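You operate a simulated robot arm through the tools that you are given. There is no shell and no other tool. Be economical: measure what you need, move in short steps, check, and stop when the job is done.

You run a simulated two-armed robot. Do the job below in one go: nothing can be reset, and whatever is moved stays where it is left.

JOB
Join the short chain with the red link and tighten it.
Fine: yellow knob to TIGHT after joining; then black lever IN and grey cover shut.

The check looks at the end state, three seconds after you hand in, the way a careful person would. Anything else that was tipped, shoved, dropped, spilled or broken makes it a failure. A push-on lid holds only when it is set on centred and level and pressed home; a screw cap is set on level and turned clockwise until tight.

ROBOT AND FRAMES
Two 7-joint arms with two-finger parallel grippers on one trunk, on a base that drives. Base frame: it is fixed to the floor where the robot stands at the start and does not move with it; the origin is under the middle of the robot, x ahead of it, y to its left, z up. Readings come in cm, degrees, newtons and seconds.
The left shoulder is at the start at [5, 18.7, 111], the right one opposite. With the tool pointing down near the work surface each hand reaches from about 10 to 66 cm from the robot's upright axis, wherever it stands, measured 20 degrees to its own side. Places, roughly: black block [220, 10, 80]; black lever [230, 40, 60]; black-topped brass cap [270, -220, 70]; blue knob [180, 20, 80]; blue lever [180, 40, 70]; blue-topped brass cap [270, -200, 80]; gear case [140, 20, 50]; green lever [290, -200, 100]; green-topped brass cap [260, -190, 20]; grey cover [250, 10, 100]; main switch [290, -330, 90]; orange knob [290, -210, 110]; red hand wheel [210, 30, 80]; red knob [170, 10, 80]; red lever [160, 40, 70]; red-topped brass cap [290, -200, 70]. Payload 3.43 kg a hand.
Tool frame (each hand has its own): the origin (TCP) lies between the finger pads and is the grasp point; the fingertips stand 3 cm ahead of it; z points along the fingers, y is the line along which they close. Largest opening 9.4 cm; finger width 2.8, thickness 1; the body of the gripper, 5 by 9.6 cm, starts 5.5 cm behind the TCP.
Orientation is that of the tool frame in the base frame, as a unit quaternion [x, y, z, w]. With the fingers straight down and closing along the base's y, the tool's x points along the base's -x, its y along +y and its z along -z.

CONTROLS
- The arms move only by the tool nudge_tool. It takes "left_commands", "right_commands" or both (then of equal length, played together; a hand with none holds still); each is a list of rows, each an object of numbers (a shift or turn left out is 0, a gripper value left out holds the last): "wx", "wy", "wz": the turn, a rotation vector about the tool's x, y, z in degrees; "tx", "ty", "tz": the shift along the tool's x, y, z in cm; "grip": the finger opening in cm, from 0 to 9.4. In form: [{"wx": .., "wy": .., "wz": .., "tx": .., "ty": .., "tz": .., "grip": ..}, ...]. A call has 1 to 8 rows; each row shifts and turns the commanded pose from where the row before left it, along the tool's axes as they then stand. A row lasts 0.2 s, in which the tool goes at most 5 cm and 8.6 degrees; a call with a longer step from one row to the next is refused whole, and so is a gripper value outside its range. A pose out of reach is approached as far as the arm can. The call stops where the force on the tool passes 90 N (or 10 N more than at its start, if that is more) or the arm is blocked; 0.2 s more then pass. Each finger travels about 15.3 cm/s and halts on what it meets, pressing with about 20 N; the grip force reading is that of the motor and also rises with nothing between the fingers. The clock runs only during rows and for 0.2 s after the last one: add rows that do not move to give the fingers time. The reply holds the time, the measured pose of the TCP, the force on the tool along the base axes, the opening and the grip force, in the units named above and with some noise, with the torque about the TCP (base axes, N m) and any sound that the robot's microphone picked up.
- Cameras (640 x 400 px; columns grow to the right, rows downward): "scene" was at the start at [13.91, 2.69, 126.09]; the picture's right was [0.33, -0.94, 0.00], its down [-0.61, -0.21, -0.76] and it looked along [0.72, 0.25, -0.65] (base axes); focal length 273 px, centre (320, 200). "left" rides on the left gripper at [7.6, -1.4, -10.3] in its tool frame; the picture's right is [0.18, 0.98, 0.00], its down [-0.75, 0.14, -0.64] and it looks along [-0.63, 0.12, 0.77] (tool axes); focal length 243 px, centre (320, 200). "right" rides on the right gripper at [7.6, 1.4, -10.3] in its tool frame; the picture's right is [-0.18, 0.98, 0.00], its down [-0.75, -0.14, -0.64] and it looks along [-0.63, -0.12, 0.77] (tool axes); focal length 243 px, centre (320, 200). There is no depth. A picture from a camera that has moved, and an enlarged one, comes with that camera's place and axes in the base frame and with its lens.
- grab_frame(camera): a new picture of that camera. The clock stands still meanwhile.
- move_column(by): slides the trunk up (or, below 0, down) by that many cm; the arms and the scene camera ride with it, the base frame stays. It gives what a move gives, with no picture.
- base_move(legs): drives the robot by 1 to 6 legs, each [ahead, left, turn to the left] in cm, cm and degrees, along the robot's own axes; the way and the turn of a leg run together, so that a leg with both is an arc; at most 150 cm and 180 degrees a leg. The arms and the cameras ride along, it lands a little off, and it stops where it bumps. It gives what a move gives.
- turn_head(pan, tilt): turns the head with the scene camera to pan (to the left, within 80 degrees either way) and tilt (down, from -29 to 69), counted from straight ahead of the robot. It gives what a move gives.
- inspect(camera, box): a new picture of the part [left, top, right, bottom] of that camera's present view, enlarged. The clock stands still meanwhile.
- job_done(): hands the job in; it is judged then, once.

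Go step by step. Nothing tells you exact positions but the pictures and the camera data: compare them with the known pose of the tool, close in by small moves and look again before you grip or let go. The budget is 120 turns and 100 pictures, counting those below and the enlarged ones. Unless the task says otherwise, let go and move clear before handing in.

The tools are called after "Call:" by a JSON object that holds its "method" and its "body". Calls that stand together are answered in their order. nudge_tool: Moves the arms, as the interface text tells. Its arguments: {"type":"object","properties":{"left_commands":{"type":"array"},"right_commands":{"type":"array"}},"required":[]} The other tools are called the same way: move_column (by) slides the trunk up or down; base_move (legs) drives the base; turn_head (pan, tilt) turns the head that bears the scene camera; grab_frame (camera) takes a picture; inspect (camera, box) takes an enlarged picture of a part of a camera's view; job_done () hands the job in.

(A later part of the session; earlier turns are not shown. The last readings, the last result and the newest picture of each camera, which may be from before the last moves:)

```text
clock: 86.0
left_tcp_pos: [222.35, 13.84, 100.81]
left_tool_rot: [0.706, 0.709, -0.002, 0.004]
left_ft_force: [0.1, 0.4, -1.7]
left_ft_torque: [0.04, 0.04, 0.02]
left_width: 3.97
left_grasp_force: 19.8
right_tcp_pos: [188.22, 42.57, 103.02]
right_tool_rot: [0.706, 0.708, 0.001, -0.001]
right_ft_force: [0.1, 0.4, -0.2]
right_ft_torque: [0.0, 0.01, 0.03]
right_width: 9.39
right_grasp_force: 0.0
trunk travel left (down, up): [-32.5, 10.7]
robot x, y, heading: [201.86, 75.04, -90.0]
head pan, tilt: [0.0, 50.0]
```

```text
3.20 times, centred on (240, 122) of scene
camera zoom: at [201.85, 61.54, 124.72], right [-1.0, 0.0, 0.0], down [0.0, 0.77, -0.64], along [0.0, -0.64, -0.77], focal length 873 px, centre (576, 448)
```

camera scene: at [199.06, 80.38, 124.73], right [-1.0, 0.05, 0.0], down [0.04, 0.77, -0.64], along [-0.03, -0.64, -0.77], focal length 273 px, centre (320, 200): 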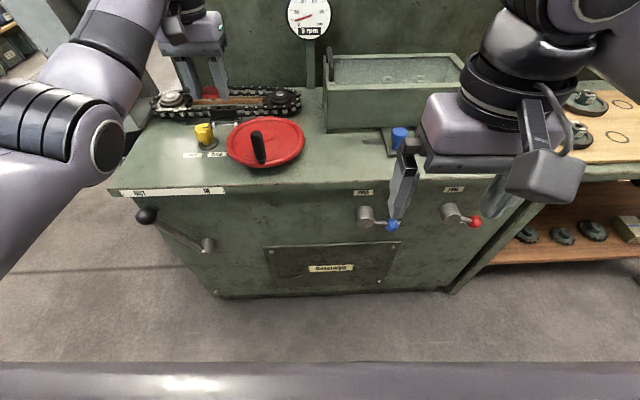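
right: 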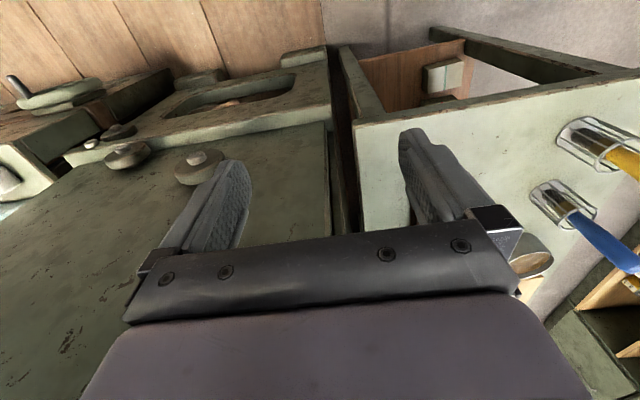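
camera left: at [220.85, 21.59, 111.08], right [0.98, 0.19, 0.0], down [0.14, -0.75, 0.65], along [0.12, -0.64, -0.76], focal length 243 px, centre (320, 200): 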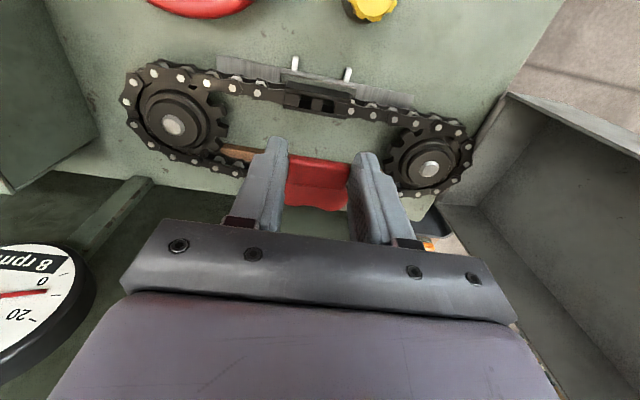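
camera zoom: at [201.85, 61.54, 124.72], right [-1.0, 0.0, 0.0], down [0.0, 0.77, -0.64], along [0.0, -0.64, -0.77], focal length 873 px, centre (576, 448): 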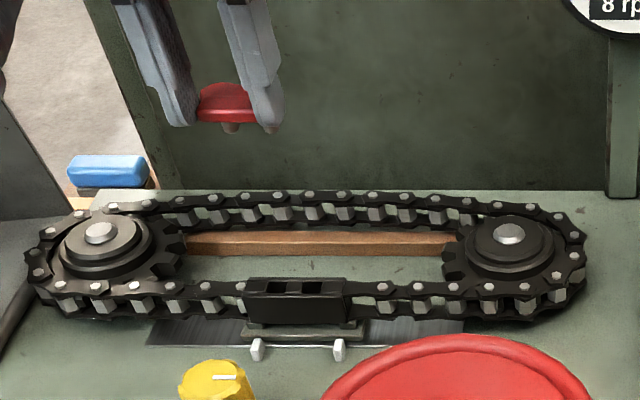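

Holes appear about 1.3 cm in front of the link's pins line. I shift by +1.35 in y, come down partway and compare.

Call:
{"method": "nudge_tool", "body": {"left_commands": [{"tx": 1.35, "ty": -0.1}, {"tz": 2}, {"tz": 2}, {"tz": 0}]}}

Call:
{"method": "inspect", "body": {"camera": "left", "box": [220, 80, 420, 205]}}

Call:
{"method": "inspect", "body": {"camera": "scene", "box": [170, 80, 298, 160]}}

```text
clock: 87.0
left_tcp_pos: [222.18, 15.08, 96.77]
left_tool_rot: [0.706, 0.709, -0.003, 0.004]
left_ft_force: [0.4, 0.7, -0.9]
left_ft_torque: [-0.02, -0.01, -0.02]
left_width: 3.96
left_grasp_force: 20.2
right_tcp_pos: [188.2, 42.63, 103.02]
right_tool_rot: [0.706, 0.708, -0.001, -0.001]
right_ft_force: [-0.1, 0.6, -0.9]
right_ft_torque: [-0.01, -0.02, -0.02]
right_width: 9.39
right_grasp_force: 0.1
trunk travel left (down, up): [-32.5, 10.7]
robot x, y, heading: [201.82, 75.68, -89.8]
head pan, tilt: [0.0, 50.0]
```

```text
3.20 times, centred on (320, 142) of left
camera zoom: at [220.72, 22.83, 107.12], right [0.98, 0.19, 0.0], down [0.14, -0.75, 0.65], along [0.12, -0.64, -0.76], focal length 776 px, centre (320, 384)
```

zoom: 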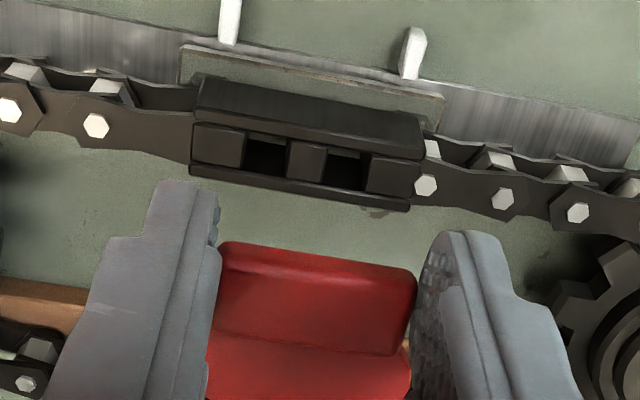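

```text
5.00 times, centred on (234, 120) of scene
camera zoom: at [201.85, 61.6, 124.73], right [-1.0, 0.0, 0.0], down [0.0, 0.77, -0.64], along [0.0, -0.64, -0.77], focal length 1364 px, centre (750, 600)
```

zoom: 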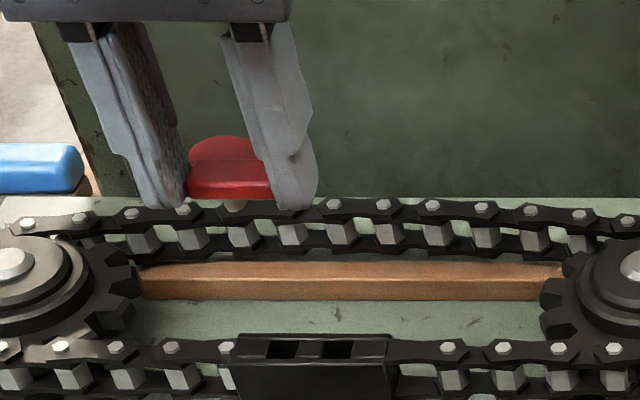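

Triangulation: hole midpoint ≈ [222.3, 12.1, 83.3], so the TCP should seat at about [222.3, 15.2, 87.3]. Coming down to just above.

Call:
{"method": "nudge_tool", "body": {"left_commands": [{"tx": 0.12, "ty": 0.1}, {"tz": 2}, {"tz": 2}, {"tz": 2}, {"tz": 0}]}}

Call:
{"method": "inspect", "body": {"camera": "left", "box": [220, 80, 420, 205]}}

Call:
{"method": "inspect", "body": {"camera": "scene", "box": [180, 110, 260, 160]}}

```text
clock: 88.2
left_tcp_pos: [222.36, 15.19, 91.07]
left_tool_rot: [0.706, 0.709, -0.002, 0.003]
left_ft_force: [-0.4, 0.4, -2.3]
left_ft_torque: [0.01, -0.03, 0.0]
left_width: 3.95
left_grasp_force: 19.6
right_tcp_pos: [188.08, 42.69, 103.09]
right_tool_rot: [0.706, 0.708, 0.0, 0.0]
right_ft_force: [0.4, 0.1, -0.2]
right_ft_torque: [0.02, -0.01, 0.03]
right_width: 9.4
right_grasp_force: 0.1
trunk travel left (down, up): [-32.5, 10.7]
robot x, y, heading: [201.42, 75.28, -89.8]
head pan, tilt: [0.0, 50.0]
```

```text
3.20 times, centred on (320, 142) of left
camera zoom: at [220.92, 22.9, 101.2], right [0.98, 0.19, 0.0], down [0.14, -0.75, 0.65], along [0.12, -0.64, -0.76], focal length 776 px, centre (320, 384)
```

zoom: 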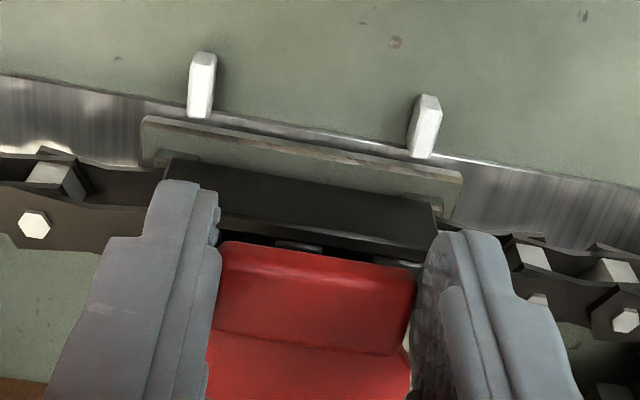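

```text
8.00 times, centred on (220, 135) of scene
camera zoom: at [201.85, 61.6, 124.73], right [-1.0, 0.0, 0.0], down [0.0, 0.77, -0.64], along [0.0, -0.64, -0.77], focal length 2182 px, centre (1120, 720)
```

zoom: 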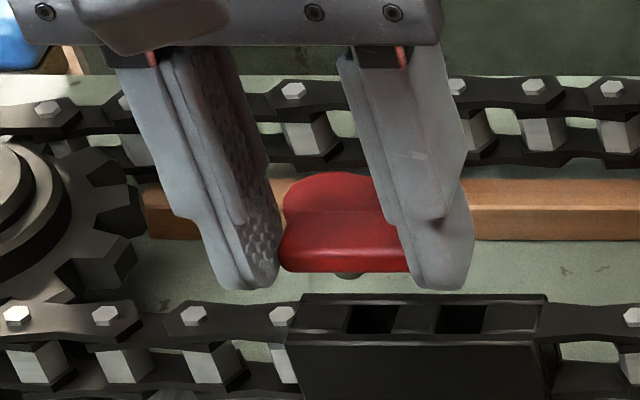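

Call:
{"method": "nudge_tool", "body": {"left_commands": [{"ty": -0.12, "tz": 0.8}, {"tz": 0.7}, {"tz": 0.5}, {"tz": 0}]}}

Call:
{"method": "inspect", "body": {"camera": "scene", "box": [180, 110, 260, 160]}}

```text
clock: 89.2
left_tcp_pos: [222.34, 15.19, 88.97]
left_tool_rot: [0.706, 0.708, -0.002, 0.003]
left_ft_force: [-0.9, 1.1, -0.9]
left_ft_torque: [0.03, 0.04, 0.0]
left_width: 3.98
left_grasp_force: 19.9
right_tcp_pos: [188.11, 42.76, 103.03]
right_tool_rot: [0.706, 0.708, 0.0, 0.0]
right_ft_force: [-0.3, 0.3, -0.6]
right_ft_torque: [-0.01, 0.02, -0.01]
right_width: 9.4
right_grasp_force: 0.0
trunk travel left (down, up): [-32.5, 10.7]
robot x, y, heading: [201.85, 75.37, -89.7]
head pan, tilt: [0.0, 50.0]
```

```text
8.00 times, centred on (220, 135) of scene
camera zoom: at [201.84, 61.59, 124.73], right [-1.0, 0.0, 0.0], down [0.0, 0.77, -0.64], along [0.0, -0.64, -0.77], focal length 2182 px, centre (1120, 720)
```

zoom: 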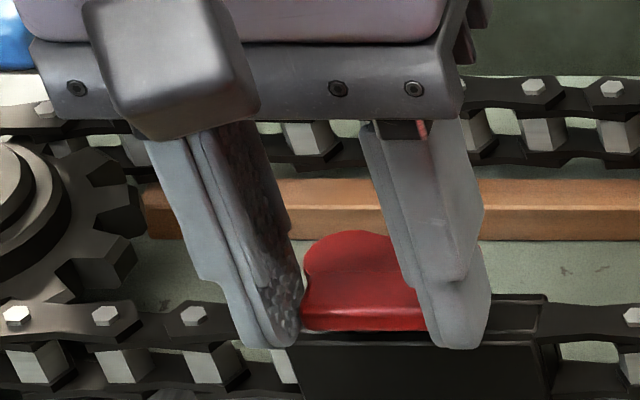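

Call:
{"method": "nudge_tool", "body": {"left_commands": [{"tz": 0.4}, {"tz": 0.4}, {"tz": 0.2}, {"tz": 0}]}}

Call:
{"method": "inspect", "body": {"camera": "scene", "box": [180, 110, 260, 160]}}

```text
clock: 90.2
left_tcp_pos: [222.4, 15.15, 87.92]
left_tool_rot: [0.706, 0.708, -0.002, 0.004]
left_ft_force: [-0.9, 0.8, -0.8]
left_ft_torque: [0.04, 0.01, 0.02]
left_width: 3.96
left_grasp_force: 20.0
right_tcp_pos: [188.14, 42.76, 103.07]
right_tool_rot: [0.706, 0.708, 0.0, 0.0]
right_ft_force: [-0.1, 1.0, 1.0]
right_ft_torque: [-0.02, 0.01, -0.01]
right_width: 9.39
right_grasp_force: 0.1
trunk travel left (down, up): [-32.5, 10.7]
robot x, y, heading: [201.57, 75.03, -89.5]
head pan, tilt: [0.0, 50.0]
```

```text
8.00 times, centred on (220, 135) of scene
camera zoom: at [201.85, 61.59, 124.73], right [-1.0, 0.0, 0.0], down [0.0, 0.77, -0.64], along [0.0, -0.64, -0.77], focal length 2182 px, centre (1120, 720)
```

zoom: 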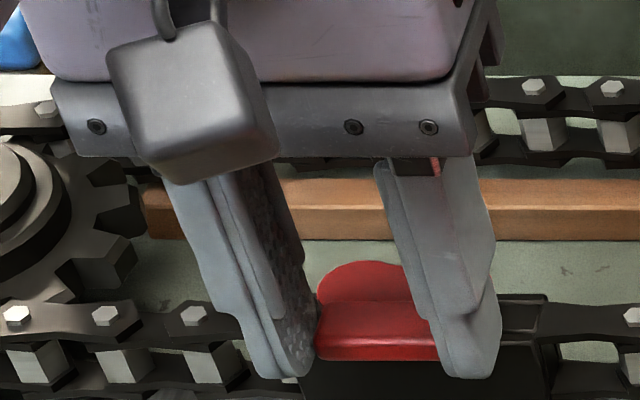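

Relative offsets match the rack reference within 1 mm in x and y. I continue pressing down gently.

Call:
{"method": "nudge_tool", "body": {"left_commands": [{"tz": 0.3}, {"tz": 0.3}, {"tz": 0}]}}

```text
clock: 91.0
left_tcp_pos: [222.22, 15.03, 87.41]
left_tool_rot: [0.706, 0.708, -0.004, 0.004]
left_ft_force: [0.2, 0.4, 5.4]
left_ft_torque: [-0.07, 0.01, 0.0]
left_width: 3.95
left_grasp_force: 20.0
right_tcp_pos: [188.05, 42.77, 103.15]
right_tool_rot: [0.706, 0.708, 0.001, 0.001]
right_ft_force: [-0.7, -0.1, -0.3]
right_ft_torque: [0.01, 0.01, -0.02]
right_width: 9.41
right_grasp_force: 0.1
trunk travel left (down, up): [-32.5, 10.7]
robot x, y, heading: [201.52, 75.25, -89.9]
head pan, tilt: [0.0, 50.0]
```

Call:
{"method": "nudge_tool", "body": {"left_commands": [{"tz": 0.3}, {"tz": 0.3}, {"tz": 0}]}}

Call:
{"method": "inspect", "body": {"camera": "scene", "box": [180, 110, 260, 160]}}

Call:
{"method": "inspect", "body": {"camera": "left", "box": [220, 80, 420, 205]}}

```text
clock: 91.8
left_tcp_pos: [222.22, 15.2, 86.85]
left_tool_rot: [0.706, 0.708, -0.004, 0.006]
left_ft_force: [2.7, -3.0, 16.3]
left_ft_torque: [-0.35, -0.07, 0.03]
left_width: 3.98
left_grasp_force: 20.0
right_tcp_pos: [188.25, 42.79, 103.15]
right_tool_rot: [0.706, 0.709, 0.0, 0.001]
right_ft_force: [0.4, -0.5, 0.3]
right_ft_torque: [-0.03, -0.02, -0.01]
right_width: 9.43
right_grasp_force: 0.1
trunk travel left (down, up): [-32.5, 10.7]
robot x, y, heading: [201.73, 75.41, -89.5]
head pan, tilt: [0.0, 50.0]
```

```text
8.00 times, centred on (220, 135) of scene
camera zoom: at [201.81, 61.73, 124.75], right [-1.0, 0.0, 0.0], down [0.0, 0.77, -0.64], along [0.0, -0.64, -0.77], focal length 2182 px, centre (1120, 720)
```

zoom: 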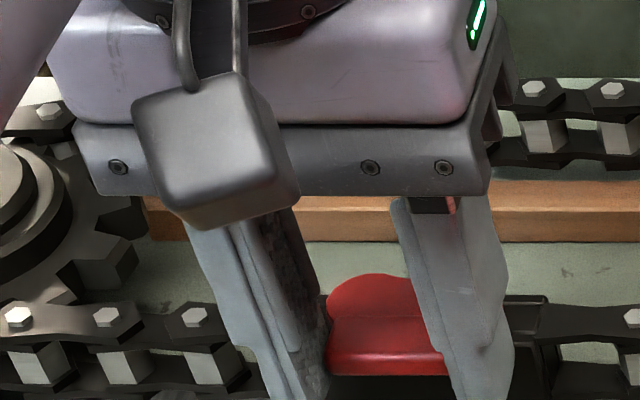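

```text
3.20 times, centred on (320, 142) of left
camera zoom: at [220.73, 23.0, 97.08], right [0.98, 0.19, 0.0], down [0.14, -0.74, 0.65], along [0.12, -0.64, -0.76], focal length 776 px, centre (320, 384)
```

zoom: 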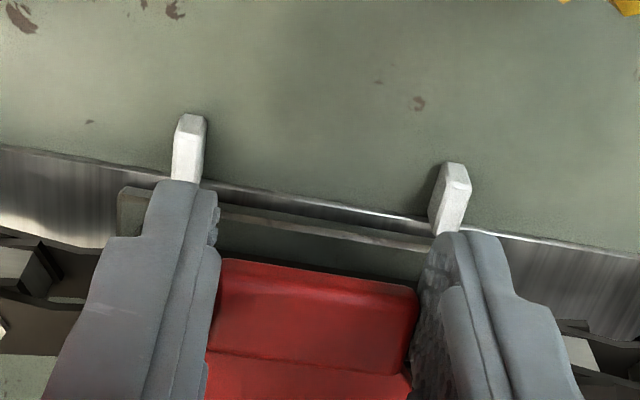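

Contact force is rising with the link nearly down. I release, raise and look at how it sits, then press it home on the plate itself.

Call:
{"method": "nudge_tool", "body": {"left_commands": [{"grip": 4.6}, {"grip": 5.0}, {"tz": -1.5}, {"tz": -2.5}, {"tz": -3}, {"tx": -2, "tz": -1}, {"tx": 0}]}}

Call:
{"method": "inspect", "body": {"camera": "scene", "box": [180, 110, 260, 160]}}

Call:
{"method": "inspect", "body": {"camera": "left", "box": [220, 40, 420, 165]}}

```text
clock: 93.4
left_tcp_pos: [222.06, 13.18, 94.7]
left_tool_rot: [0.706, 0.708, -0.002, 0.004]
left_ft_force: [1.2, -0.1, -0.2]
left_ft_torque: [0.0, 0.0, 0.0]
left_width: 5.03
left_grasp_force: 0.0
right_tcp_pos: [188.2, 42.64, 103.09]
right_tool_rot: [0.706, 0.709, 0.0, -0.001]
right_ft_force: [0.8, 0.1, 0.0]
right_ft_torque: [0.0, 0.01, -0.01]
right_width: 9.41
right_grasp_force: 0.1
trunk travel left (down, up): [-32.5, 10.7]
robot x, y, heading: [201.74, 75.0, -89.9]
head pan, tilt: [0.0, 50.0]
```

```text
8.00 times, centred on (220, 135) of scene
camera zoom: at [201.85, 61.6, 124.73], right [-1.0, 0.0, 0.0], down [0.0, 0.77, -0.64], along [0.0, -0.64, -0.77], focal length 2182 px, centre (1120, 720)
```

zoom: 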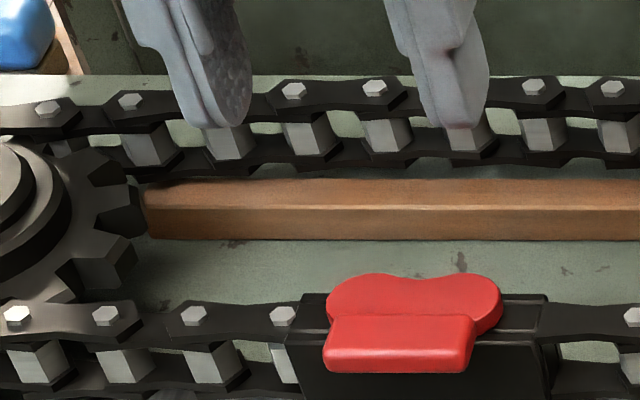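

```text
3.20 times, centred on (320, 102) of left
camera zoom: at [220.62, 20.98, 104.87], right [0.98, 0.19, 0.0], down [0.14, -0.75, 0.65], along [0.12, -0.64, -0.76], focal length 776 px, centre (320, 512)
```

zoom: 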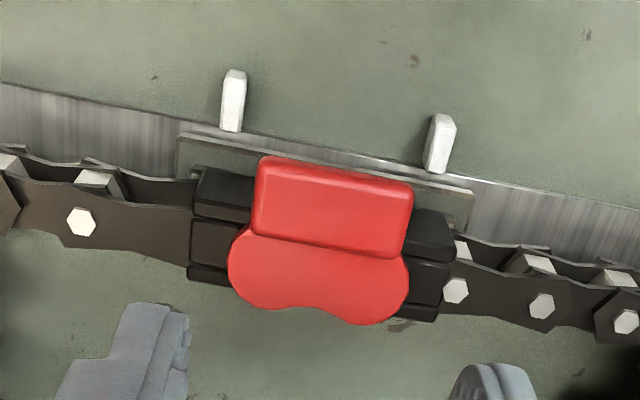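

The pins are in the holes. Now I close the fingers and press down on the middle of the plate.

Call:
{"method": "nudge_tool", "body": {"left_commands": [{"grip": 0, "tx": -1.3, "ty": 0.15}, {"tz": 2}, {"tz": 2}, {"tz": 1.5}, {"tz": 0.8}, {"tz": 0.4}, {"tz": 0.3}, {"tz": 0}]}}

```text
clock: 95.2
left_tcp_pos: [222.38, 12.09, 88.14]
left_tool_rot: [0.707, 0.708, -0.006, 0.007]
left_ft_force: [2.9, 7.4, 26.9]
left_ft_torque: [0.55, -0.09, -0.08]
left_width: 0.01
left_grasp_force: 20.4
right_tcp_pos: [188.11, 42.93, 103.27]
right_tool_rot: [0.706, 0.708, 0.0, 0.002]
right_ft_force: [0.6, 0.3, -0.1]
right_ft_torque: [0.05, 0.0, -0.02]
right_width: 9.4
right_grasp_force: 0.0
trunk travel left (down, up): [-32.5, 10.7]
robot x, y, heading: [201.6, 75.03, -89.6]
head pan, tilt: [0.0, 50.0]
```

Call:
{"method": "nudge_tool", "body": {"left_commands": [{"tz": 0.4}, {"tz": 0.4}, {"tz": 0}]}}

Call:
{"method": "inspect", "body": {"camera": "scene", "box": [180, 110, 260, 160]}}

```text
clock: 96.0
left_tcp_pos: [222.16, 12.05, 88.27]
left_tool_rot: [0.707, 0.707, -0.009, 0.011]
left_ft_force: [2.6, 15.8, 50.3]
left_ft_torque: [1.14, -0.1, -0.05]
left_width: 0.02
left_grasp_force: 20.2
right_tcp_pos: [188.0, 43.21, 103.29]
right_tool_rot: [0.706, 0.708, -0.003, 0.003]
right_ft_force: [0.2, -0.8, -0.6]
right_ft_torque: [0.0, -0.02, 0.02]
right_width: 9.38
right_grasp_force: 0.0
trunk travel left (down, up): [-32.5, 10.7]
robot x, y, heading: [201.57, 75.15, -89.6]
head pan, tilt: [0.0, 50.0]
```

```text
8.00 times, centred on (220, 135) of scene
camera zoom: at [201.7, 62.25, 124.84], right [-1.0, 0.0, 0.0], down [0.0, 0.76, -0.65], along [0.0, -0.65, -0.76], focal length 2182 px, centre (1120, 720)
```

zoom: 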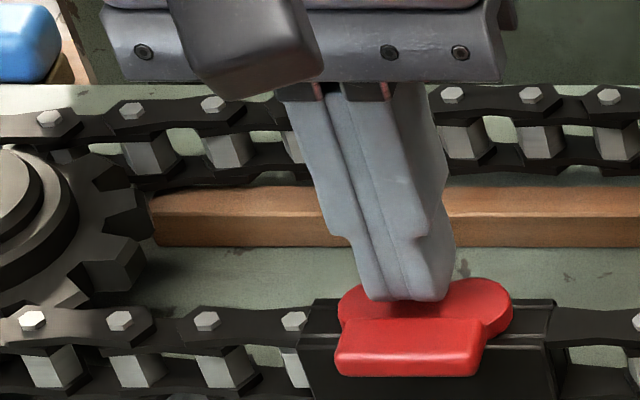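

Call:
{"method": "nudge_tool", "body": {"left_commands": [{"tz": -2}, {"tz": -3}, {"tz": -3, "tx": 3}, {"tx": 5}, {"tx": 5}, {"tx": 5, "wy": -8}, {"tx": 4, "wy": -8}, {"wy": -8}]}}

Call:
{"method": "grab_frame", "body": {"camera": "left"}}

Call:
{"method": "inspect", "body": {"camera": "scene", "box": [190, 125, 254, 165]}}

```text
clock: 97.8
left_tcp_pos: [222.52, 23.77, 94.18]
left_tool_rot: [0.689, 0.693, -0.149, 0.151]
left_ft_force: [-0.3, 0.4, 1.0]
left_ft_torque: [0.0, 0.03, -0.04]
left_width: 0.02
left_grasp_force: 19.7
left hand out of reach, approached as far as the arm can: row 4, 5
right_tcp_pos: [188.09, 42.64, 103.06]
right_tool_rot: [0.706, 0.708, 0.0, 0.0]
right_ft_force: [-0.3, 0.3, 0.5]
right_ft_torque: [0.02, -0.03, 0.01]
right_width: 9.4
right_grasp_force: 0.0
trunk travel left (down, up): [-32.5, 10.7]
robot x, y, heading: [201.68, 75.01, -89.7]
head pan, tilt: [0.0, 50.0]
```

```text
53 pictures are left
camera left: at [220.97, 34.84, 100.34], right [0.98, 0.17, -0.08], down [0.14, -0.42, 0.9], along [0.12, -0.89, -0.44], focal length 243 px, centre (320, 200)
```

left: 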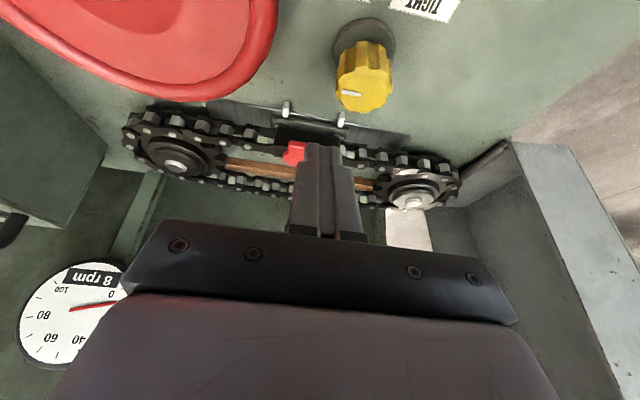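

```text
10.00 times, centred on (222, 145) of scene
camera zoom: at [201.82, 61.61, 124.73], right [-1.0, 0.0, 0.0], down [0.0, 0.77, -0.64], along [0.0, -0.64, -0.77], focal length 2728 px, centre (1300, 750)
```

zoom: 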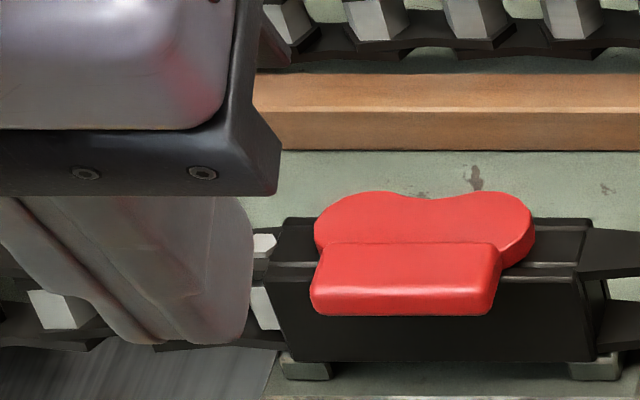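

Call:
{"method": "nudge_tool", "body": {"left_commands": [{"grip": 9.4, "tx": 4}, {"tx": 4}, {"grip": 9.4}, {"grip": 9.4}]}}

Call:
{"method": "inspect", "body": {"camera": "left", "box": [270, 80, 390, 180]}}

```text
clock: 98.8
left_tcp_pos: [222.32, 31.15, 91.05]
left_tool_rot: [0.689, 0.693, -0.149, 0.151]
left_ft_force: [-0.3, 0.2, 0.5]
left_ft_torque: [0.0, 0.0, -0.01]
left_width: 9.4
left_grasp_force: 0.1
right_tcp_pos: [188.1, 42.74, 103.01]
right_tool_rot: [0.706, 0.708, 0.0, 0.0]
right_ft_force: [0.0, 0.3, 0.2]
right_ft_torque: [0.02, 0.03, -0.01]
right_width: 9.39
right_grasp_force: 0.1
trunk travel left (down, up): [-32.5, 10.7]
robot x, y, heading: [201.45, 75.37, -89.6]
head pan, tilt: [0.0, 50.0]
```

```text
4.00 times, centred on (330, 130) of left
camera zoom: at [220.85, 42.26, 97.2], right [0.98, 0.17, -0.08], down [0.14, -0.42, 0.9], along [0.12, -0.89, -0.44], focal length 970 px, centre (280, 480)
```

zoom: 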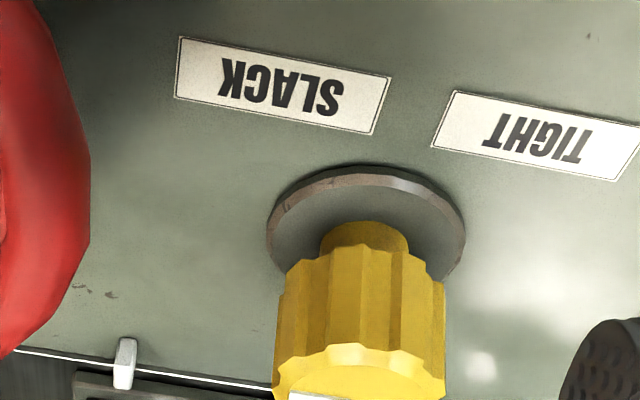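

Call:
{"method": "inspect", "body": {"camera": "left", "box": [260, 140, 380, 215]}}

```text
5.33 times, centred on (320, 178) of left
camera zoom: at [220.85, 42.26, 97.2], right [0.98, 0.17, -0.08], down [0.14, -0.42, 0.9], along [0.12, -0.89, -0.44], focal length 1294 px, centre (320, 320)
```

zoom: 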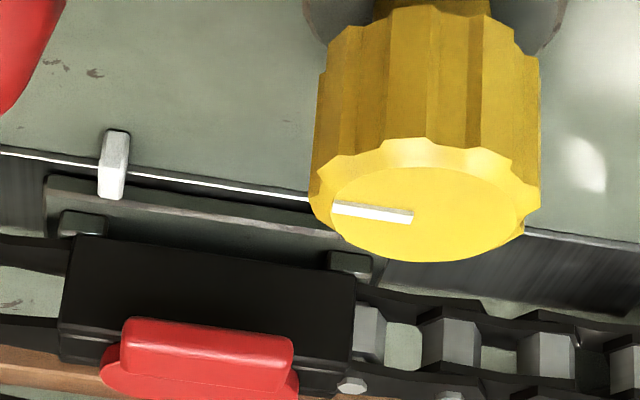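

The link looks flush. Now the yellow knob, near [225.3, 22, 84.5]: I upright the left hand and position above it.

Call:
{"method": "nudge_tool", "body": {"left_commands": [{"wy": 8}, {"wy": 8}, {"wy": 8}, {"wy": 0.9, "tz": -3, "ty": 1.5, "tx": -3}, {"tz": -2, "ty": 1.5, "tx": -3}, {"tx": -2.5}, {"tx": 0}]}}

Call:
{"method": "inspect", "body": {"camera": "left", "box": [200, 60, 440, 210]}}

Call:
{"method": "inspect", "body": {"camera": "scene", "box": [160, 110, 288, 190]}}

```text
clock: 100.4
left_tcp_pos: [225.38, 22.36, 95.93]
left_tool_rot: [0.706, 0.708, 0.003, -0.003]
left_ft_force: [0.0, -0.1, 1.1]
left_ft_torque: [0.0, -0.01, 0.01]
left_width: 9.42
left_grasp_force: 0.1
right_tcp_pos: [188.23, 42.69, 103.16]
right_tool_rot: [0.706, 0.709, 0.0, 0.0]
right_ft_force: [-0.3, 0.1, 0.6]
right_ft_torque: [-0.03, -0.02, -0.04]
right_width: 9.41
right_grasp_force: 0.0
trunk travel left (down, up): [-32.5, 10.7]
robot x, y, heading: [201.53, 75.6, -89.9]
head pan, tilt: [0.0, 50.0]
```

```text
2.67 times, centred on (320, 135) of left
camera zoom: at [223.83, 30.01, 106.31], right [0.98, 0.19, 0.0], down [0.14, -0.76, 0.64], along [0.12, -0.63, -0.77], focal length 647 px, centre (320, 373)
```

zoom: 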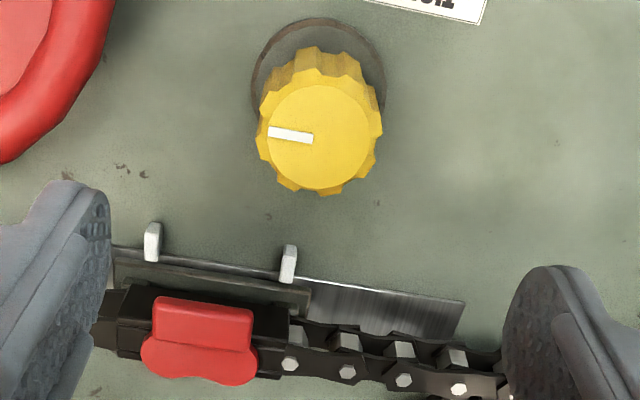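

```text
5.00 times, centred on (224, 150) of scene
camera zoom: at [201.85, 61.61, 124.73], right [-1.0, 0.0, 0.0], down [0.0, 0.77, -0.64], along [0.0, -0.64, -0.77], focal length 1364 px, centre (800, 450)
```

zoom: 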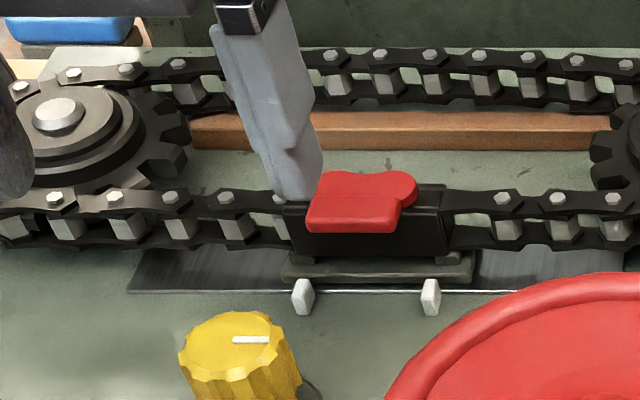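

Knob top centre is about [225.3, 22.2, 84.1], 4.1 cm wide, pointer at SLACK. I pre-turn the hand anticlockwise before gripping to have wrist range for the clockwise turn.

Call:
{"method": "nudge_tool", "body": {"left_commands": [{"wz": -8.5, "grip": 6, "ty": -0.1, "tx": -0.15}, {"wz": -8.5}, {"wz": -8.5}, {"wz": -8.5}, {"wz": -8.5}, {"wz": -8.5}, {"wz": -8.5}, {"wz": -8.5}]}}

Call:
{"method": "nudge_tool", "body": {"left_commands": [{"wz": -8.5}, {"wz": -8.5}, {"tz": 3}, {"tz": 3}, {"tz": 2}, {"tz": 0}]}}

Call:
{"method": "grab_frame", "body": {"camera": "left"}}

Call:
{"method": "inspect", "body": {"camera": "scene", "box": [140, 110, 300, 210]}}

```text
clock: 102.2
left_tcp_pos: [225.24, 22.42, 95.85]
left_tool_rot: [0.189, 0.982, 0.003, 0.0]
left_ft_force: [0.3, -0.3, 0.5]
left_ft_torque: [0.01, 0.01, 0.04]
left_width: 6.03
left_grasp_force: 0.0
right_tcp_pos: [188.09, 42.58, 103.17]
right_tool_rot: [0.706, 0.708, 0.0, 0.0]
right_ft_force: [0.5, -1.1, 1.1]
right_ft_torque: [0.04, -0.01, 0.02]
right_width: 9.42
right_grasp_force: 0.2
trunk travel left (down, up): [-32.5, 10.7]
robot x, y, heading: [201.97, 75.25, -89.8]
head pan, tilt: [0.0, 50.0]
```

```text
clock: 103.6
left_tcp_pos: [225.39, 22.53, 87.99]
left_tool_rot: [0.042, 0.999, 0.003, 0.0]
left_ft_force: [-0.6, -0.5, 0.2]
left_ft_torque: [0.0, 0.01, 0.0]
left_width: 6.0
left_grasp_force: 0.0
right_tcp_pos: [188.16, 42.62, 102.92]
right_tool_rot: [0.706, 0.709, 0.0, 0.0]
right_ft_force: [-0.4, -0.5, 0.2]
right_ft_torque: [-0.01, -0.01, -0.01]
right_width: 9.41
right_grasp_force: 0.1
trunk travel left (down, up): [-32.5, 10.7]
robot x, y, heading: [201.5, 75.26, -89.9]
head pan, tilt: [0.0, 50.0]
```

```text
47 pictures are left
camera left: at [217.63, 21.59, 98.29], right [-0.1, 0.99, 0.01], down [0.76, 0.07, 0.64], along [0.64, 0.07, -0.77], focal length 243 px, centre (320, 200)
```

left: 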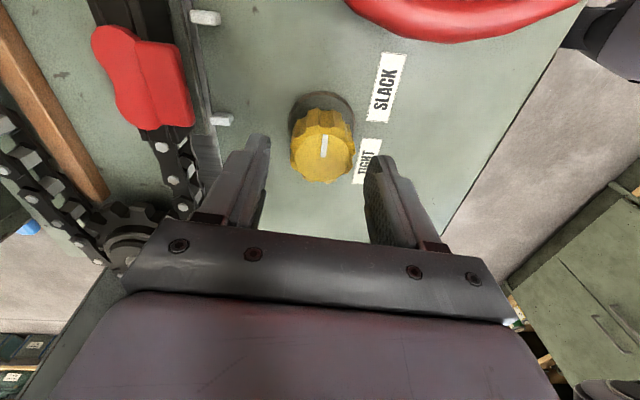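

```text
4.00 times, centred on (220, 160) of scene
camera zoom: at [201.84, 61.61, 124.73], right [-1.0, 0.0, 0.0], down [0.0, 0.77, -0.64], along [0.0, -0.64, -0.77], focal length 1091 px, centre (720, 360)
```

zoom: 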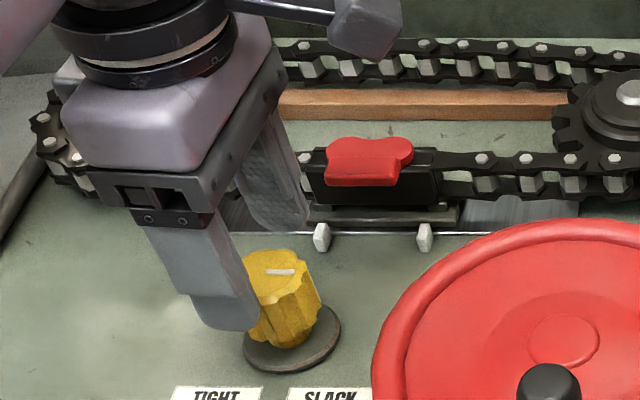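

Call:
{"method": "nudge_tool", "body": {"left_commands": [{"tz": 1.8}, {"tz": 1.6}, {"grip": 4.5}, {"grip": 3.2}, {"grip": 3.2}, {"grip": 3.2}]}}

Call:
{"method": "grab_frame", "body": {"camera": "left"}}

```text
clock: 105.0
left_tcp_pos: [225.23, 22.63, 84.65]
left_tool_rot: [0.042, 0.999, 0.004, 0.002]
left_ft_force: [0.9, 23.5, -2.9]
left_ft_torque: [-0.79, 0.26, -0.04]
left_width: 4.18
left_grasp_force: 44.9
right_tcp_pos: [188.08, 42.92, 103.24]
right_tool_rot: [0.706, 0.708, 0.0, 0.0]
right_ft_force: [0.3, 0.0, 0.4]
right_ft_torque: [0.0, -0.01, 0.04]
right_width: 9.4
right_grasp_force: 0.0
trunk travel left (down, up): [-32.5, 10.7]
robot x, y, heading: [201.83, 75.52, -89.9]
head pan, tilt: [0.0, 50.0]
```

```text
45 pictures are left
camera left: at [217.55, 21.72, 94.88], right [-0.1, 0.99, 0.01], down [0.76, 0.07, 0.64], along [0.64, 0.07, -0.76], focal length 243 px, centre (320, 200)
```

left: 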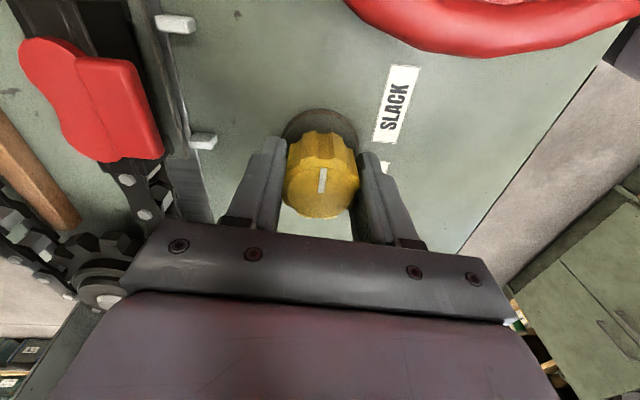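

Call:
{"method": "nudge_tool", "body": {"left_commands": [{"ty": 0.25}, {"ty": 0}]}}

```text
clock: 105.6
left_tcp_pos: [225.27, 22.63, 84.56]
left_tool_rot: [0.042, 0.999, 0.003, 0.001]
left_ft_force: [0.7, 10.8, -7.6]
left_ft_torque: [-0.38, 0.03, -0.02]
left_width: 4.16
left_grasp_force: 44.6
right_tcp_pos: [188.18, 42.79, 103.23]
right_tool_rot: [0.705, 0.709, 0.0, 0.0]
right_ft_force: [-0.4, 0.6, 0.8]
right_ft_torque: [0.02, 0.0, 0.03]
right_width: 9.39
right_grasp_force: 0.1
trunk travel left (down, up): [-32.5, 10.7]
robot x, y, heading: [201.5, 75.27, -89.6]
head pan, tilt: [0.0, 50.0]
```

Now turning clockwise in a first small batch.

Call:
{"method": "nudge_tool", "body": {"left_commands": [{"ty": 0.2}, {"wz": 6}, {"wz": 6}, {"wz": 8}, {"wz": 8}, {"wz": 0}]}}

Call:
{"method": "grab_frame", "body": {"camera": "left"}}

```text
clock: 107.0
left_tcp_pos: [225.22, 22.65, 84.45]
left_tool_rot: [0.284, 0.959, 0.0, -0.001]
left_ft_force: [-2.9, -23.3, 4.7]
left_ft_torque: [0.01, -0.02, 0.43]
left_width: 4.1
left_grasp_force: 45.3
right_tcp_pos: [188.08, 42.57, 103.1]
right_tool_rot: [0.706, 0.708, 0.001, 0.0]
right_ft_force: [-0.5, 0.8, 0.2]
right_ft_torque: [-0.05, -0.01, -0.03]
right_width: 9.39
right_grasp_force: 0.0
trunk travel left (down, up): [-32.5, 10.7]
robot x, y, heading: [201.63, 75.08, -89.8]
head pan, tilt: [0.0, 50.0]
```

```text
44 pictures are left
camera left: at [218.04, 25.57, 94.92], right [0.38, 0.93, 0.0], down [0.71, -0.29, 0.64], along [0.59, -0.24, -0.77], focal length 243 px, centre (320, 200)
```

left: 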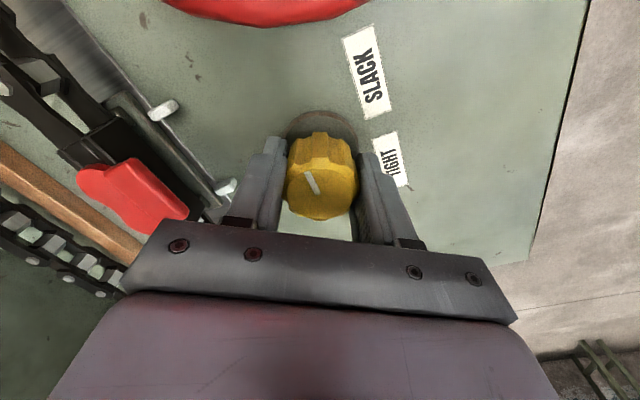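

The knob did not follow clockwise (fingers slipped, 0.4 N m). I try turning the other way to see which direction is free.

Call:
{"method": "nudge_tool", "body": {"left_commands": [{"wz": -6, "ty": -0.3}, {"wz": -8}, {"wz": -8}, {"wz": -8}, {"wz": -8}, {"wz": 0}]}}

Call:
{"method": "grab_frame", "body": {"camera": "left"}}

```text
clock: 108.4
left_tcp_pos: [225.11, 22.69, 84.54]
left_tool_rot: [-0.047, 0.999, 0.002, 0.0]
left_ft_force: [7.2, -18.5, 5.8]
left_ft_torque: [-0.36, 0.61, 0.0]
left_width: 4.14
left_grasp_force: 44.8
right_tcp_pos: [188.2, 42.59, 103.06]
right_tool_rot: [0.705, 0.709, 0.0, -0.001]
right_ft_force: [-0.6, -0.5, 0.6]
right_ft_torque: [-0.02, -0.02, -0.01]
right_width: 9.39
right_grasp_force: 0.1
trunk travel left (down, up): [-32.5, 10.7]
robot x, y, heading: [201.25, 75.49, -90.0]
head pan, tilt: [0.0, 50.0]
```

```text
43 pictures are left
camera left: at [217.71, 20.42, 94.88], right [-0.28, 0.96, 0.0], down [0.74, 0.21, 0.64], along [0.62, 0.18, -0.77], focal length 243 px, centre (320, 200)
```

left: 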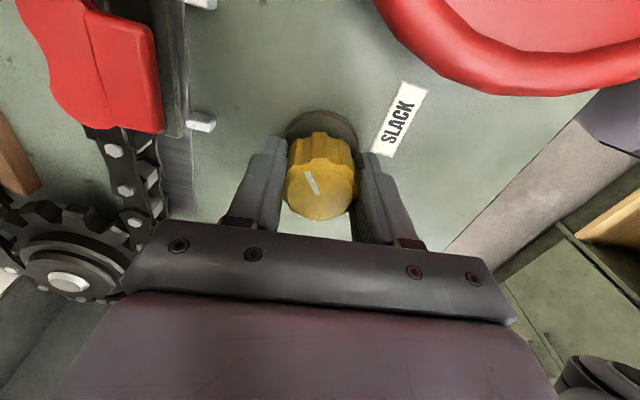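

It turns freely anticlockwise (pointer followed). I continue that way toward TIGHT.

Call:
{"method": "nudge_tool", "body": {"left_commands": [{"wz": -8}, {"wz": -8}, {"wz": -8}, {"wz": -8}, {"wz": -8}, {"wz": 0}]}}

Call:
{"method": "grab_frame", "body": {"camera": "left"}}

```text
clock: 109.8
left_tcp_pos: [225.12, 22.49, 84.66]
left_tool_rot: [-0.386, 0.923, 0.0, 0.001]
left_ft_force: [9.1, -20.0, 13.5]
left_ft_torque: [-0.27, 0.12, -0.02]
left_width: 4.11
left_grasp_force: 44.7
right_tcp_pos: [188.26, 42.67, 103.1]
right_tool_rot: [0.706, 0.708, 0.0, 0.0]
right_ft_force: [-0.5, 0.0, 0.5]
right_ft_torque: [-0.07, 0.01, 0.01]
right_width: 9.39
right_grasp_force: 0.1
trunk travel left (down, up): [-32.5, 10.7]
robot x, y, heading: [202.14, 74.88, -89.6]
head pan, tilt: [0.0, 50.0]
```

```text
42 pictures are left
camera left: at [220.85, 16.12, 94.87], right [-0.83, 0.56, 0.0], down [0.43, 0.63, 0.64], along [0.36, 0.53, -0.77], focal length 243 px, centre (320, 200)
```

left: 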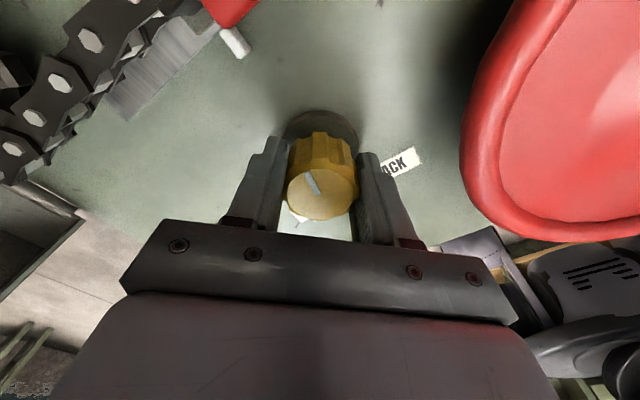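

Call:
{"method": "nudge_tool", "body": {"left_commands": [{"wz": -8}, {"wz": -8}, {"wz": -8}, {"wz": -8}, {"wz": -8}, {"wz": 0}]}}

Call:
{"method": "grab_frame", "body": {"camera": "left"}}

```text
clock: 111.2
left_tcp_pos: [225.17, 20.63, 83.05]
left_tool_rot: [-0.676, 0.737, -0.001, -0.001]
left_ft_force: [-11.1, -21.8, 10.2]
left_ft_torque: [-0.83, 0.24, 0.21]
left_width: 4.28
left_grasp_force: 44.8
left hand out of reach, approached as far as the arm can: row 3, 4
right_tcp_pos: [188.07, 42.64, 102.97]
right_tool_rot: [0.707, 0.708, 0.001, 0.0]
right_ft_force: [-0.2, -0.2, 0.7]
right_ft_torque: [-0.02, 0.01, 0.01]
right_width: 9.42
right_grasp_force: 0.1
trunk travel left (down, up): [-32.5, 10.7]
robot x, y, heading: [201.67, 75.38, -89.8]
head pan, tilt: [0.0, 50.0]
```

```text
41 pictures are left
camera left: at [225.85, 12.96, 93.35], right [-1.0, -0.1, 0.0], down [-0.08, 0.76, 0.64], along [-0.06, 0.64, -0.77], focal length 243 px, centre (320, 200)
```

left: 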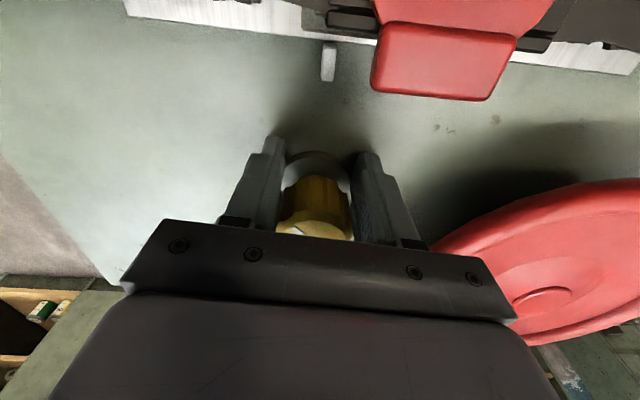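

Wrist range is used up. I open, lift and turn the hand back for a second grip.

Call:
{"method": "nudge_tool", "body": {"left_commands": [{"grip": 6}, {"grip": 6}, {"tz": -3}, {"tz": -3}, {"tz": -4}, {"wz": 8}, {"wz": 8}, {"wz": 8}]}}

Call:
{"method": "nudge_tool", "body": {"left_commands": [{"wz": 8.5}, {"wz": 8.5}, {"wz": 8.5}, {"wz": 8.5}, {"wz": 8.5}, {"wz": 8.5}, {"wz": 8.5}, {"wz": 8.5}]}}

Call:
{"method": "inspect", "body": {"camera": "scene", "box": [140, 90, 300, 210]}}

```text
clock: 113.0
left_tcp_pos: [227.77, 19.79, 92.11]
left_tool_rot: [-0.521, 0.853, 0.001, 0.012]
left_ft_force: [-0.1, 0.8, -0.8]
left_ft_torque: [0.01, 0.0, 0.0]
left_width: 6.02
left_grasp_force: 0.0
left hand out of reach, approached as far as the arm can: row 5
right_tcp_pos: [188.17, 42.66, 103.06]
right_tool_rot: [0.706, 0.708, 0.0, -0.001]
right_ft_force: [0.6, 0.6, 0.4]
right_ft_torque: [0.01, -0.02, 0.01]
right_width: 9.4
right_grasp_force: 0.0
trunk travel left (down, up): [-32.5, 10.7]
robot x, y, heading: [201.95, 75.12, -89.6]
head pan, tilt: [0.0, 50.0]
```

```text
clock: 114.8
left_tcp_pos: [227.65, 19.53, 92.54]
left_tool_rot: [0.046, 0.999, 0.003, 0.007]
left_ft_force: [0.2, 0.0, 0.1]
left_ft_torque: [0.01, 0.0, -0.02]
left_width: 5.98
left_grasp_force: 0.1
right_tcp_pos: [188.2, 42.7, 103.1]
right_tool_rot: [0.706, 0.708, -0.001, 0.0]
right_ft_force: [0.2, 0.7, 0.4]
right_ft_torque: [0.0, 0.03, 0.01]
right_width: 9.39
right_grasp_force: 0.0
trunk travel left (down, up): [-32.5, 10.7]
robot x, y, heading: [202.13, 75.06, -89.9]
head pan, tilt: [0.0, 50.0]
```

```text
3.33 times, centred on (220, 150) of scene
camera zoom: at [201.84, 61.61, 124.73], right [-1.0, 0.0, 0.0], down [0.0, 0.77, -0.64], along [0.0, -0.64, -0.77], focal length 909 px, centre (653, 367)
```

zoom: 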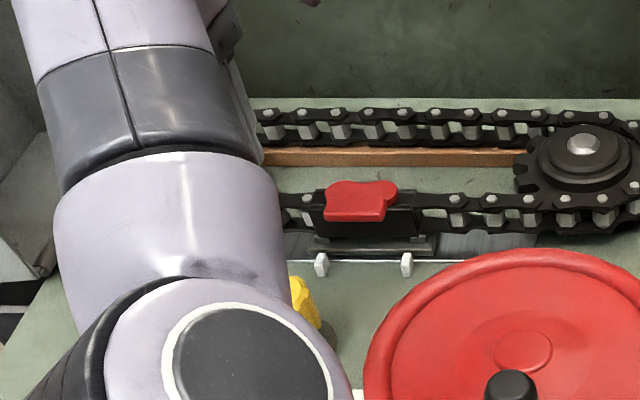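

Call:
{"method": "grab_frame", "body": {"camera": "left"}}

Call:
{"method": "grab_frame", "body": {"camera": "scene"}}

```text
39 pictures are left
camera left: at [219.75, 18.8, 102.79], right [-0.1, 1.0, 0.0], down [0.75, 0.07, 0.65], along [0.65, 0.07, -0.76], focal length 243 px, centre (320, 200)
```

left: 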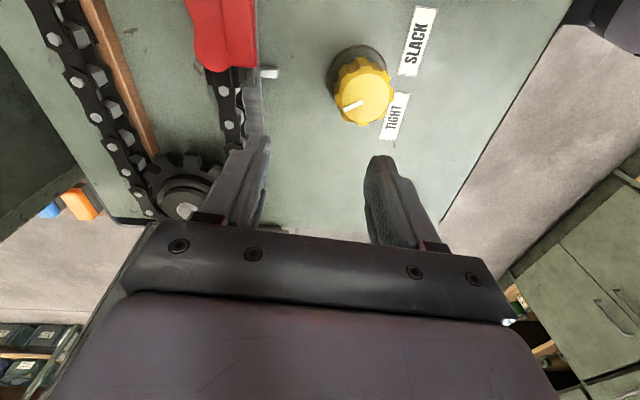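

```text
38 pictures are left
camera scene: at [201.84, 61.61, 124.73], right [-1.0, 0.0, 0.0], down [0.0, 0.77, -0.64], along [0.0, -0.64, -0.77], focal length 273 px, centre (320, 200)
```

scene: 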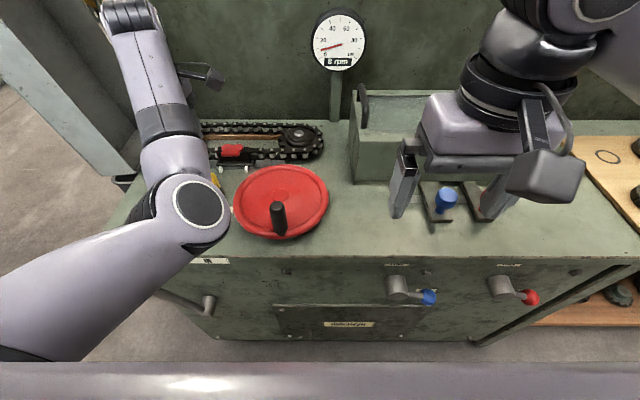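

Pointer now is about 130° round; roughly 50° remain. I re-centre over the knob at [225.3, 22.6] and grip again.

Call:
{"method": "nudge_tool", "body": {"left_commands": [{"tx": 1.3, "ty": 1.44}, {"tx": 1.28, "ty": 1.44}, {"tz": 2.5}, {"tz": 2.5}, {"tz": 3}, {"grip": 4.5}, {"grip": 3.2}, {"grip": 3.2}]}}

Call:
{"method": "grab_frame", "body": {"camera": "left"}}

```text
clock: 116.0
left_tcp_pos: [227.14, 18.72, 88.47]
left_tool_rot: [0.037, 0.998, -0.032, 0.025]
left_ft_force: [-3.9, 17.1, 38.9]
left_ft_torque: [2.23, 0.45, -0.16]
left_width: 6.87
left_grasp_force: 6.9
left hand out of reach, approached as far as the arm can: row 1, 2
right_tcp_pos: [187.95, 42.97, 103.18]
right_tool_rot: [0.705, 0.709, 0.0, 0.002]
right_ft_force: [-0.8, -1.0, -0.7]
right_ft_torque: [-0.02, -0.03, 0.01]
right_width: 9.41
right_grasp_force: 0.1
trunk travel left (down, up): [-32.5, 10.7]
robot x, y, heading: [201.78, 75.29, -89.6]
head pan, tilt: [0.0, 50.0]
stopped in row 5 (left hand): the force on the tool passed its limit at 99 N (the readings are from after the stop); the commanded pose is now the measured one
```

```text
37 pictures are left
camera left: at [219.1, 18.42, 98.48], right [-0.11, 0.99, -0.07], down [0.73, 0.13, 0.67], along [0.67, 0.02, -0.74], focal length 243 px, centre (320, 200)
```

left: 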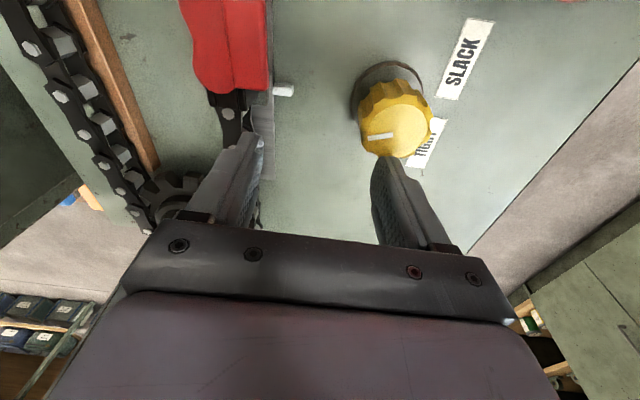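

The sideways shift was out of reach in this arm posture and a finger touched something on the way down. I lift off and turn the hand back to its normal orientation.

Call:
{"method": "nudge_tool", "body": {"left_commands": [{"tz": -2, "grip": 6}, {"tz": -3}, {"tz": -2}, {"wz": 8.5}, {"wz": 8.5}, {"wz": 8.5}, {"wz": 8.5}, {"wz": 8.5}]}}

Call:
{"method": "nudge_tool", "body": {"left_commands": [{"wz": 8.5}, {"wz": 8.5}, {"wz": 8.5}, {"wz": 8.5}, {"wz": 8.5}, {"tx": 1, "ty": -1}, {"tx": 0}]}}

Call:
{"method": "grab_frame", "body": {"camera": "left"}}

Call:
{"method": "grab_frame", "body": {"camera": "scene"}}

```text
clock: 117.8
left_tcp_pos: [227.52, 18.88, 94.67]
left_tool_rot: [0.395, 0.918, -0.018, 0.033]
left_ft_force: [0.3, 0.1, 0.5]
left_ft_torque: [-0.03, 0.01, -0.01]
left_width: 5.99
left_grasp_force: 0.1
right_tcp_pos: [188.24, 42.66, 103.22]
right_tool_rot: [0.705, 0.709, 0.0, 0.001]
right_ft_force: [-0.2, 0.1, 0.7]
right_ft_torque: [-0.02, -0.01, 0.02]
right_width: 9.41
right_grasp_force: 0.0
trunk travel left (down, up): [-32.5, 10.7]
robot x, y, heading: [201.91, 75.66, -89.7]
head pan, tilt: [0.0, 50.0]
```

```text
clock: 119.4
left_tcp_pos: [228.22, 19.2, 94.85]
left_tool_rot: [0.691, 0.721, -0.005, 0.044]
left_ft_force: [-0.3, 0.8, 0.6]
left_ft_torque: [0.05, 0.0, 0.01]
left_width: 5.98
left_grasp_force: 0.1
left hand out of reach, approached as far as the arm can: row 6
right_tcp_pos: [188.23, 42.7, 103.05]
right_tool_rot: [0.706, 0.708, 0.0, 0.001]
right_ft_force: [-0.3, 0.1, -0.5]
right_ft_torque: [-0.01, -0.01, -0.02]
right_width: 9.41
right_grasp_force: 0.0
trunk travel left (down, up): [-32.5, 10.7]
robot x, y, heading: [202.02, 75.47, -89.7]
head pan, tilt: [0.0, 50.0]
```

```text
36 pictures are left
camera left: at [225.77, 27.44, 104.56], right [0.97, 0.23, 0.04], down [0.13, -0.7, 0.7], along [0.19, -0.68, -0.71], focal length 243 px, centre (320, 200)
```

left: 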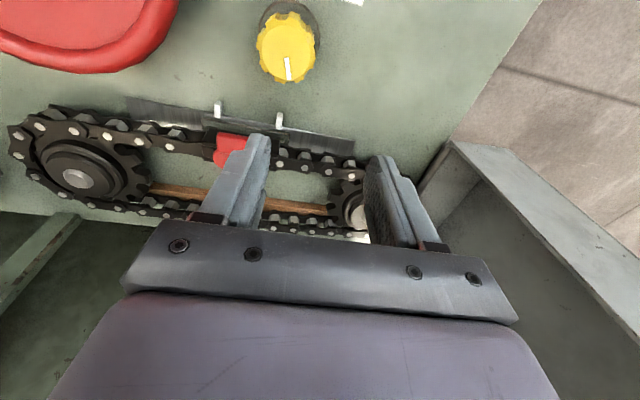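

```text
35 pictures are left
camera scene: at [201.89, 61.63, 124.73], right [-1.0, -0.01, 0.0], down [0.0, 0.77, -0.64], along [0.0, -0.64, -0.77], focal length 273 px, centre (320, 200)
```

scene: 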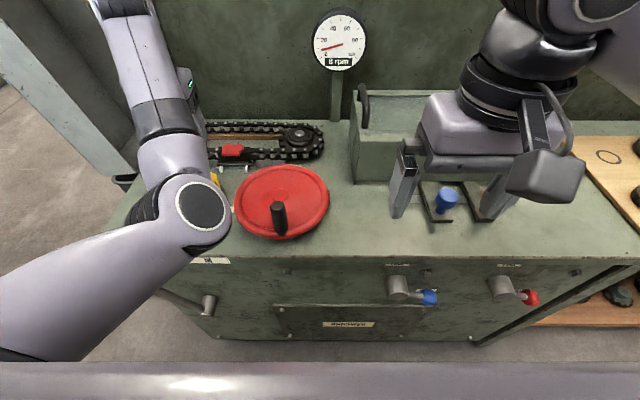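

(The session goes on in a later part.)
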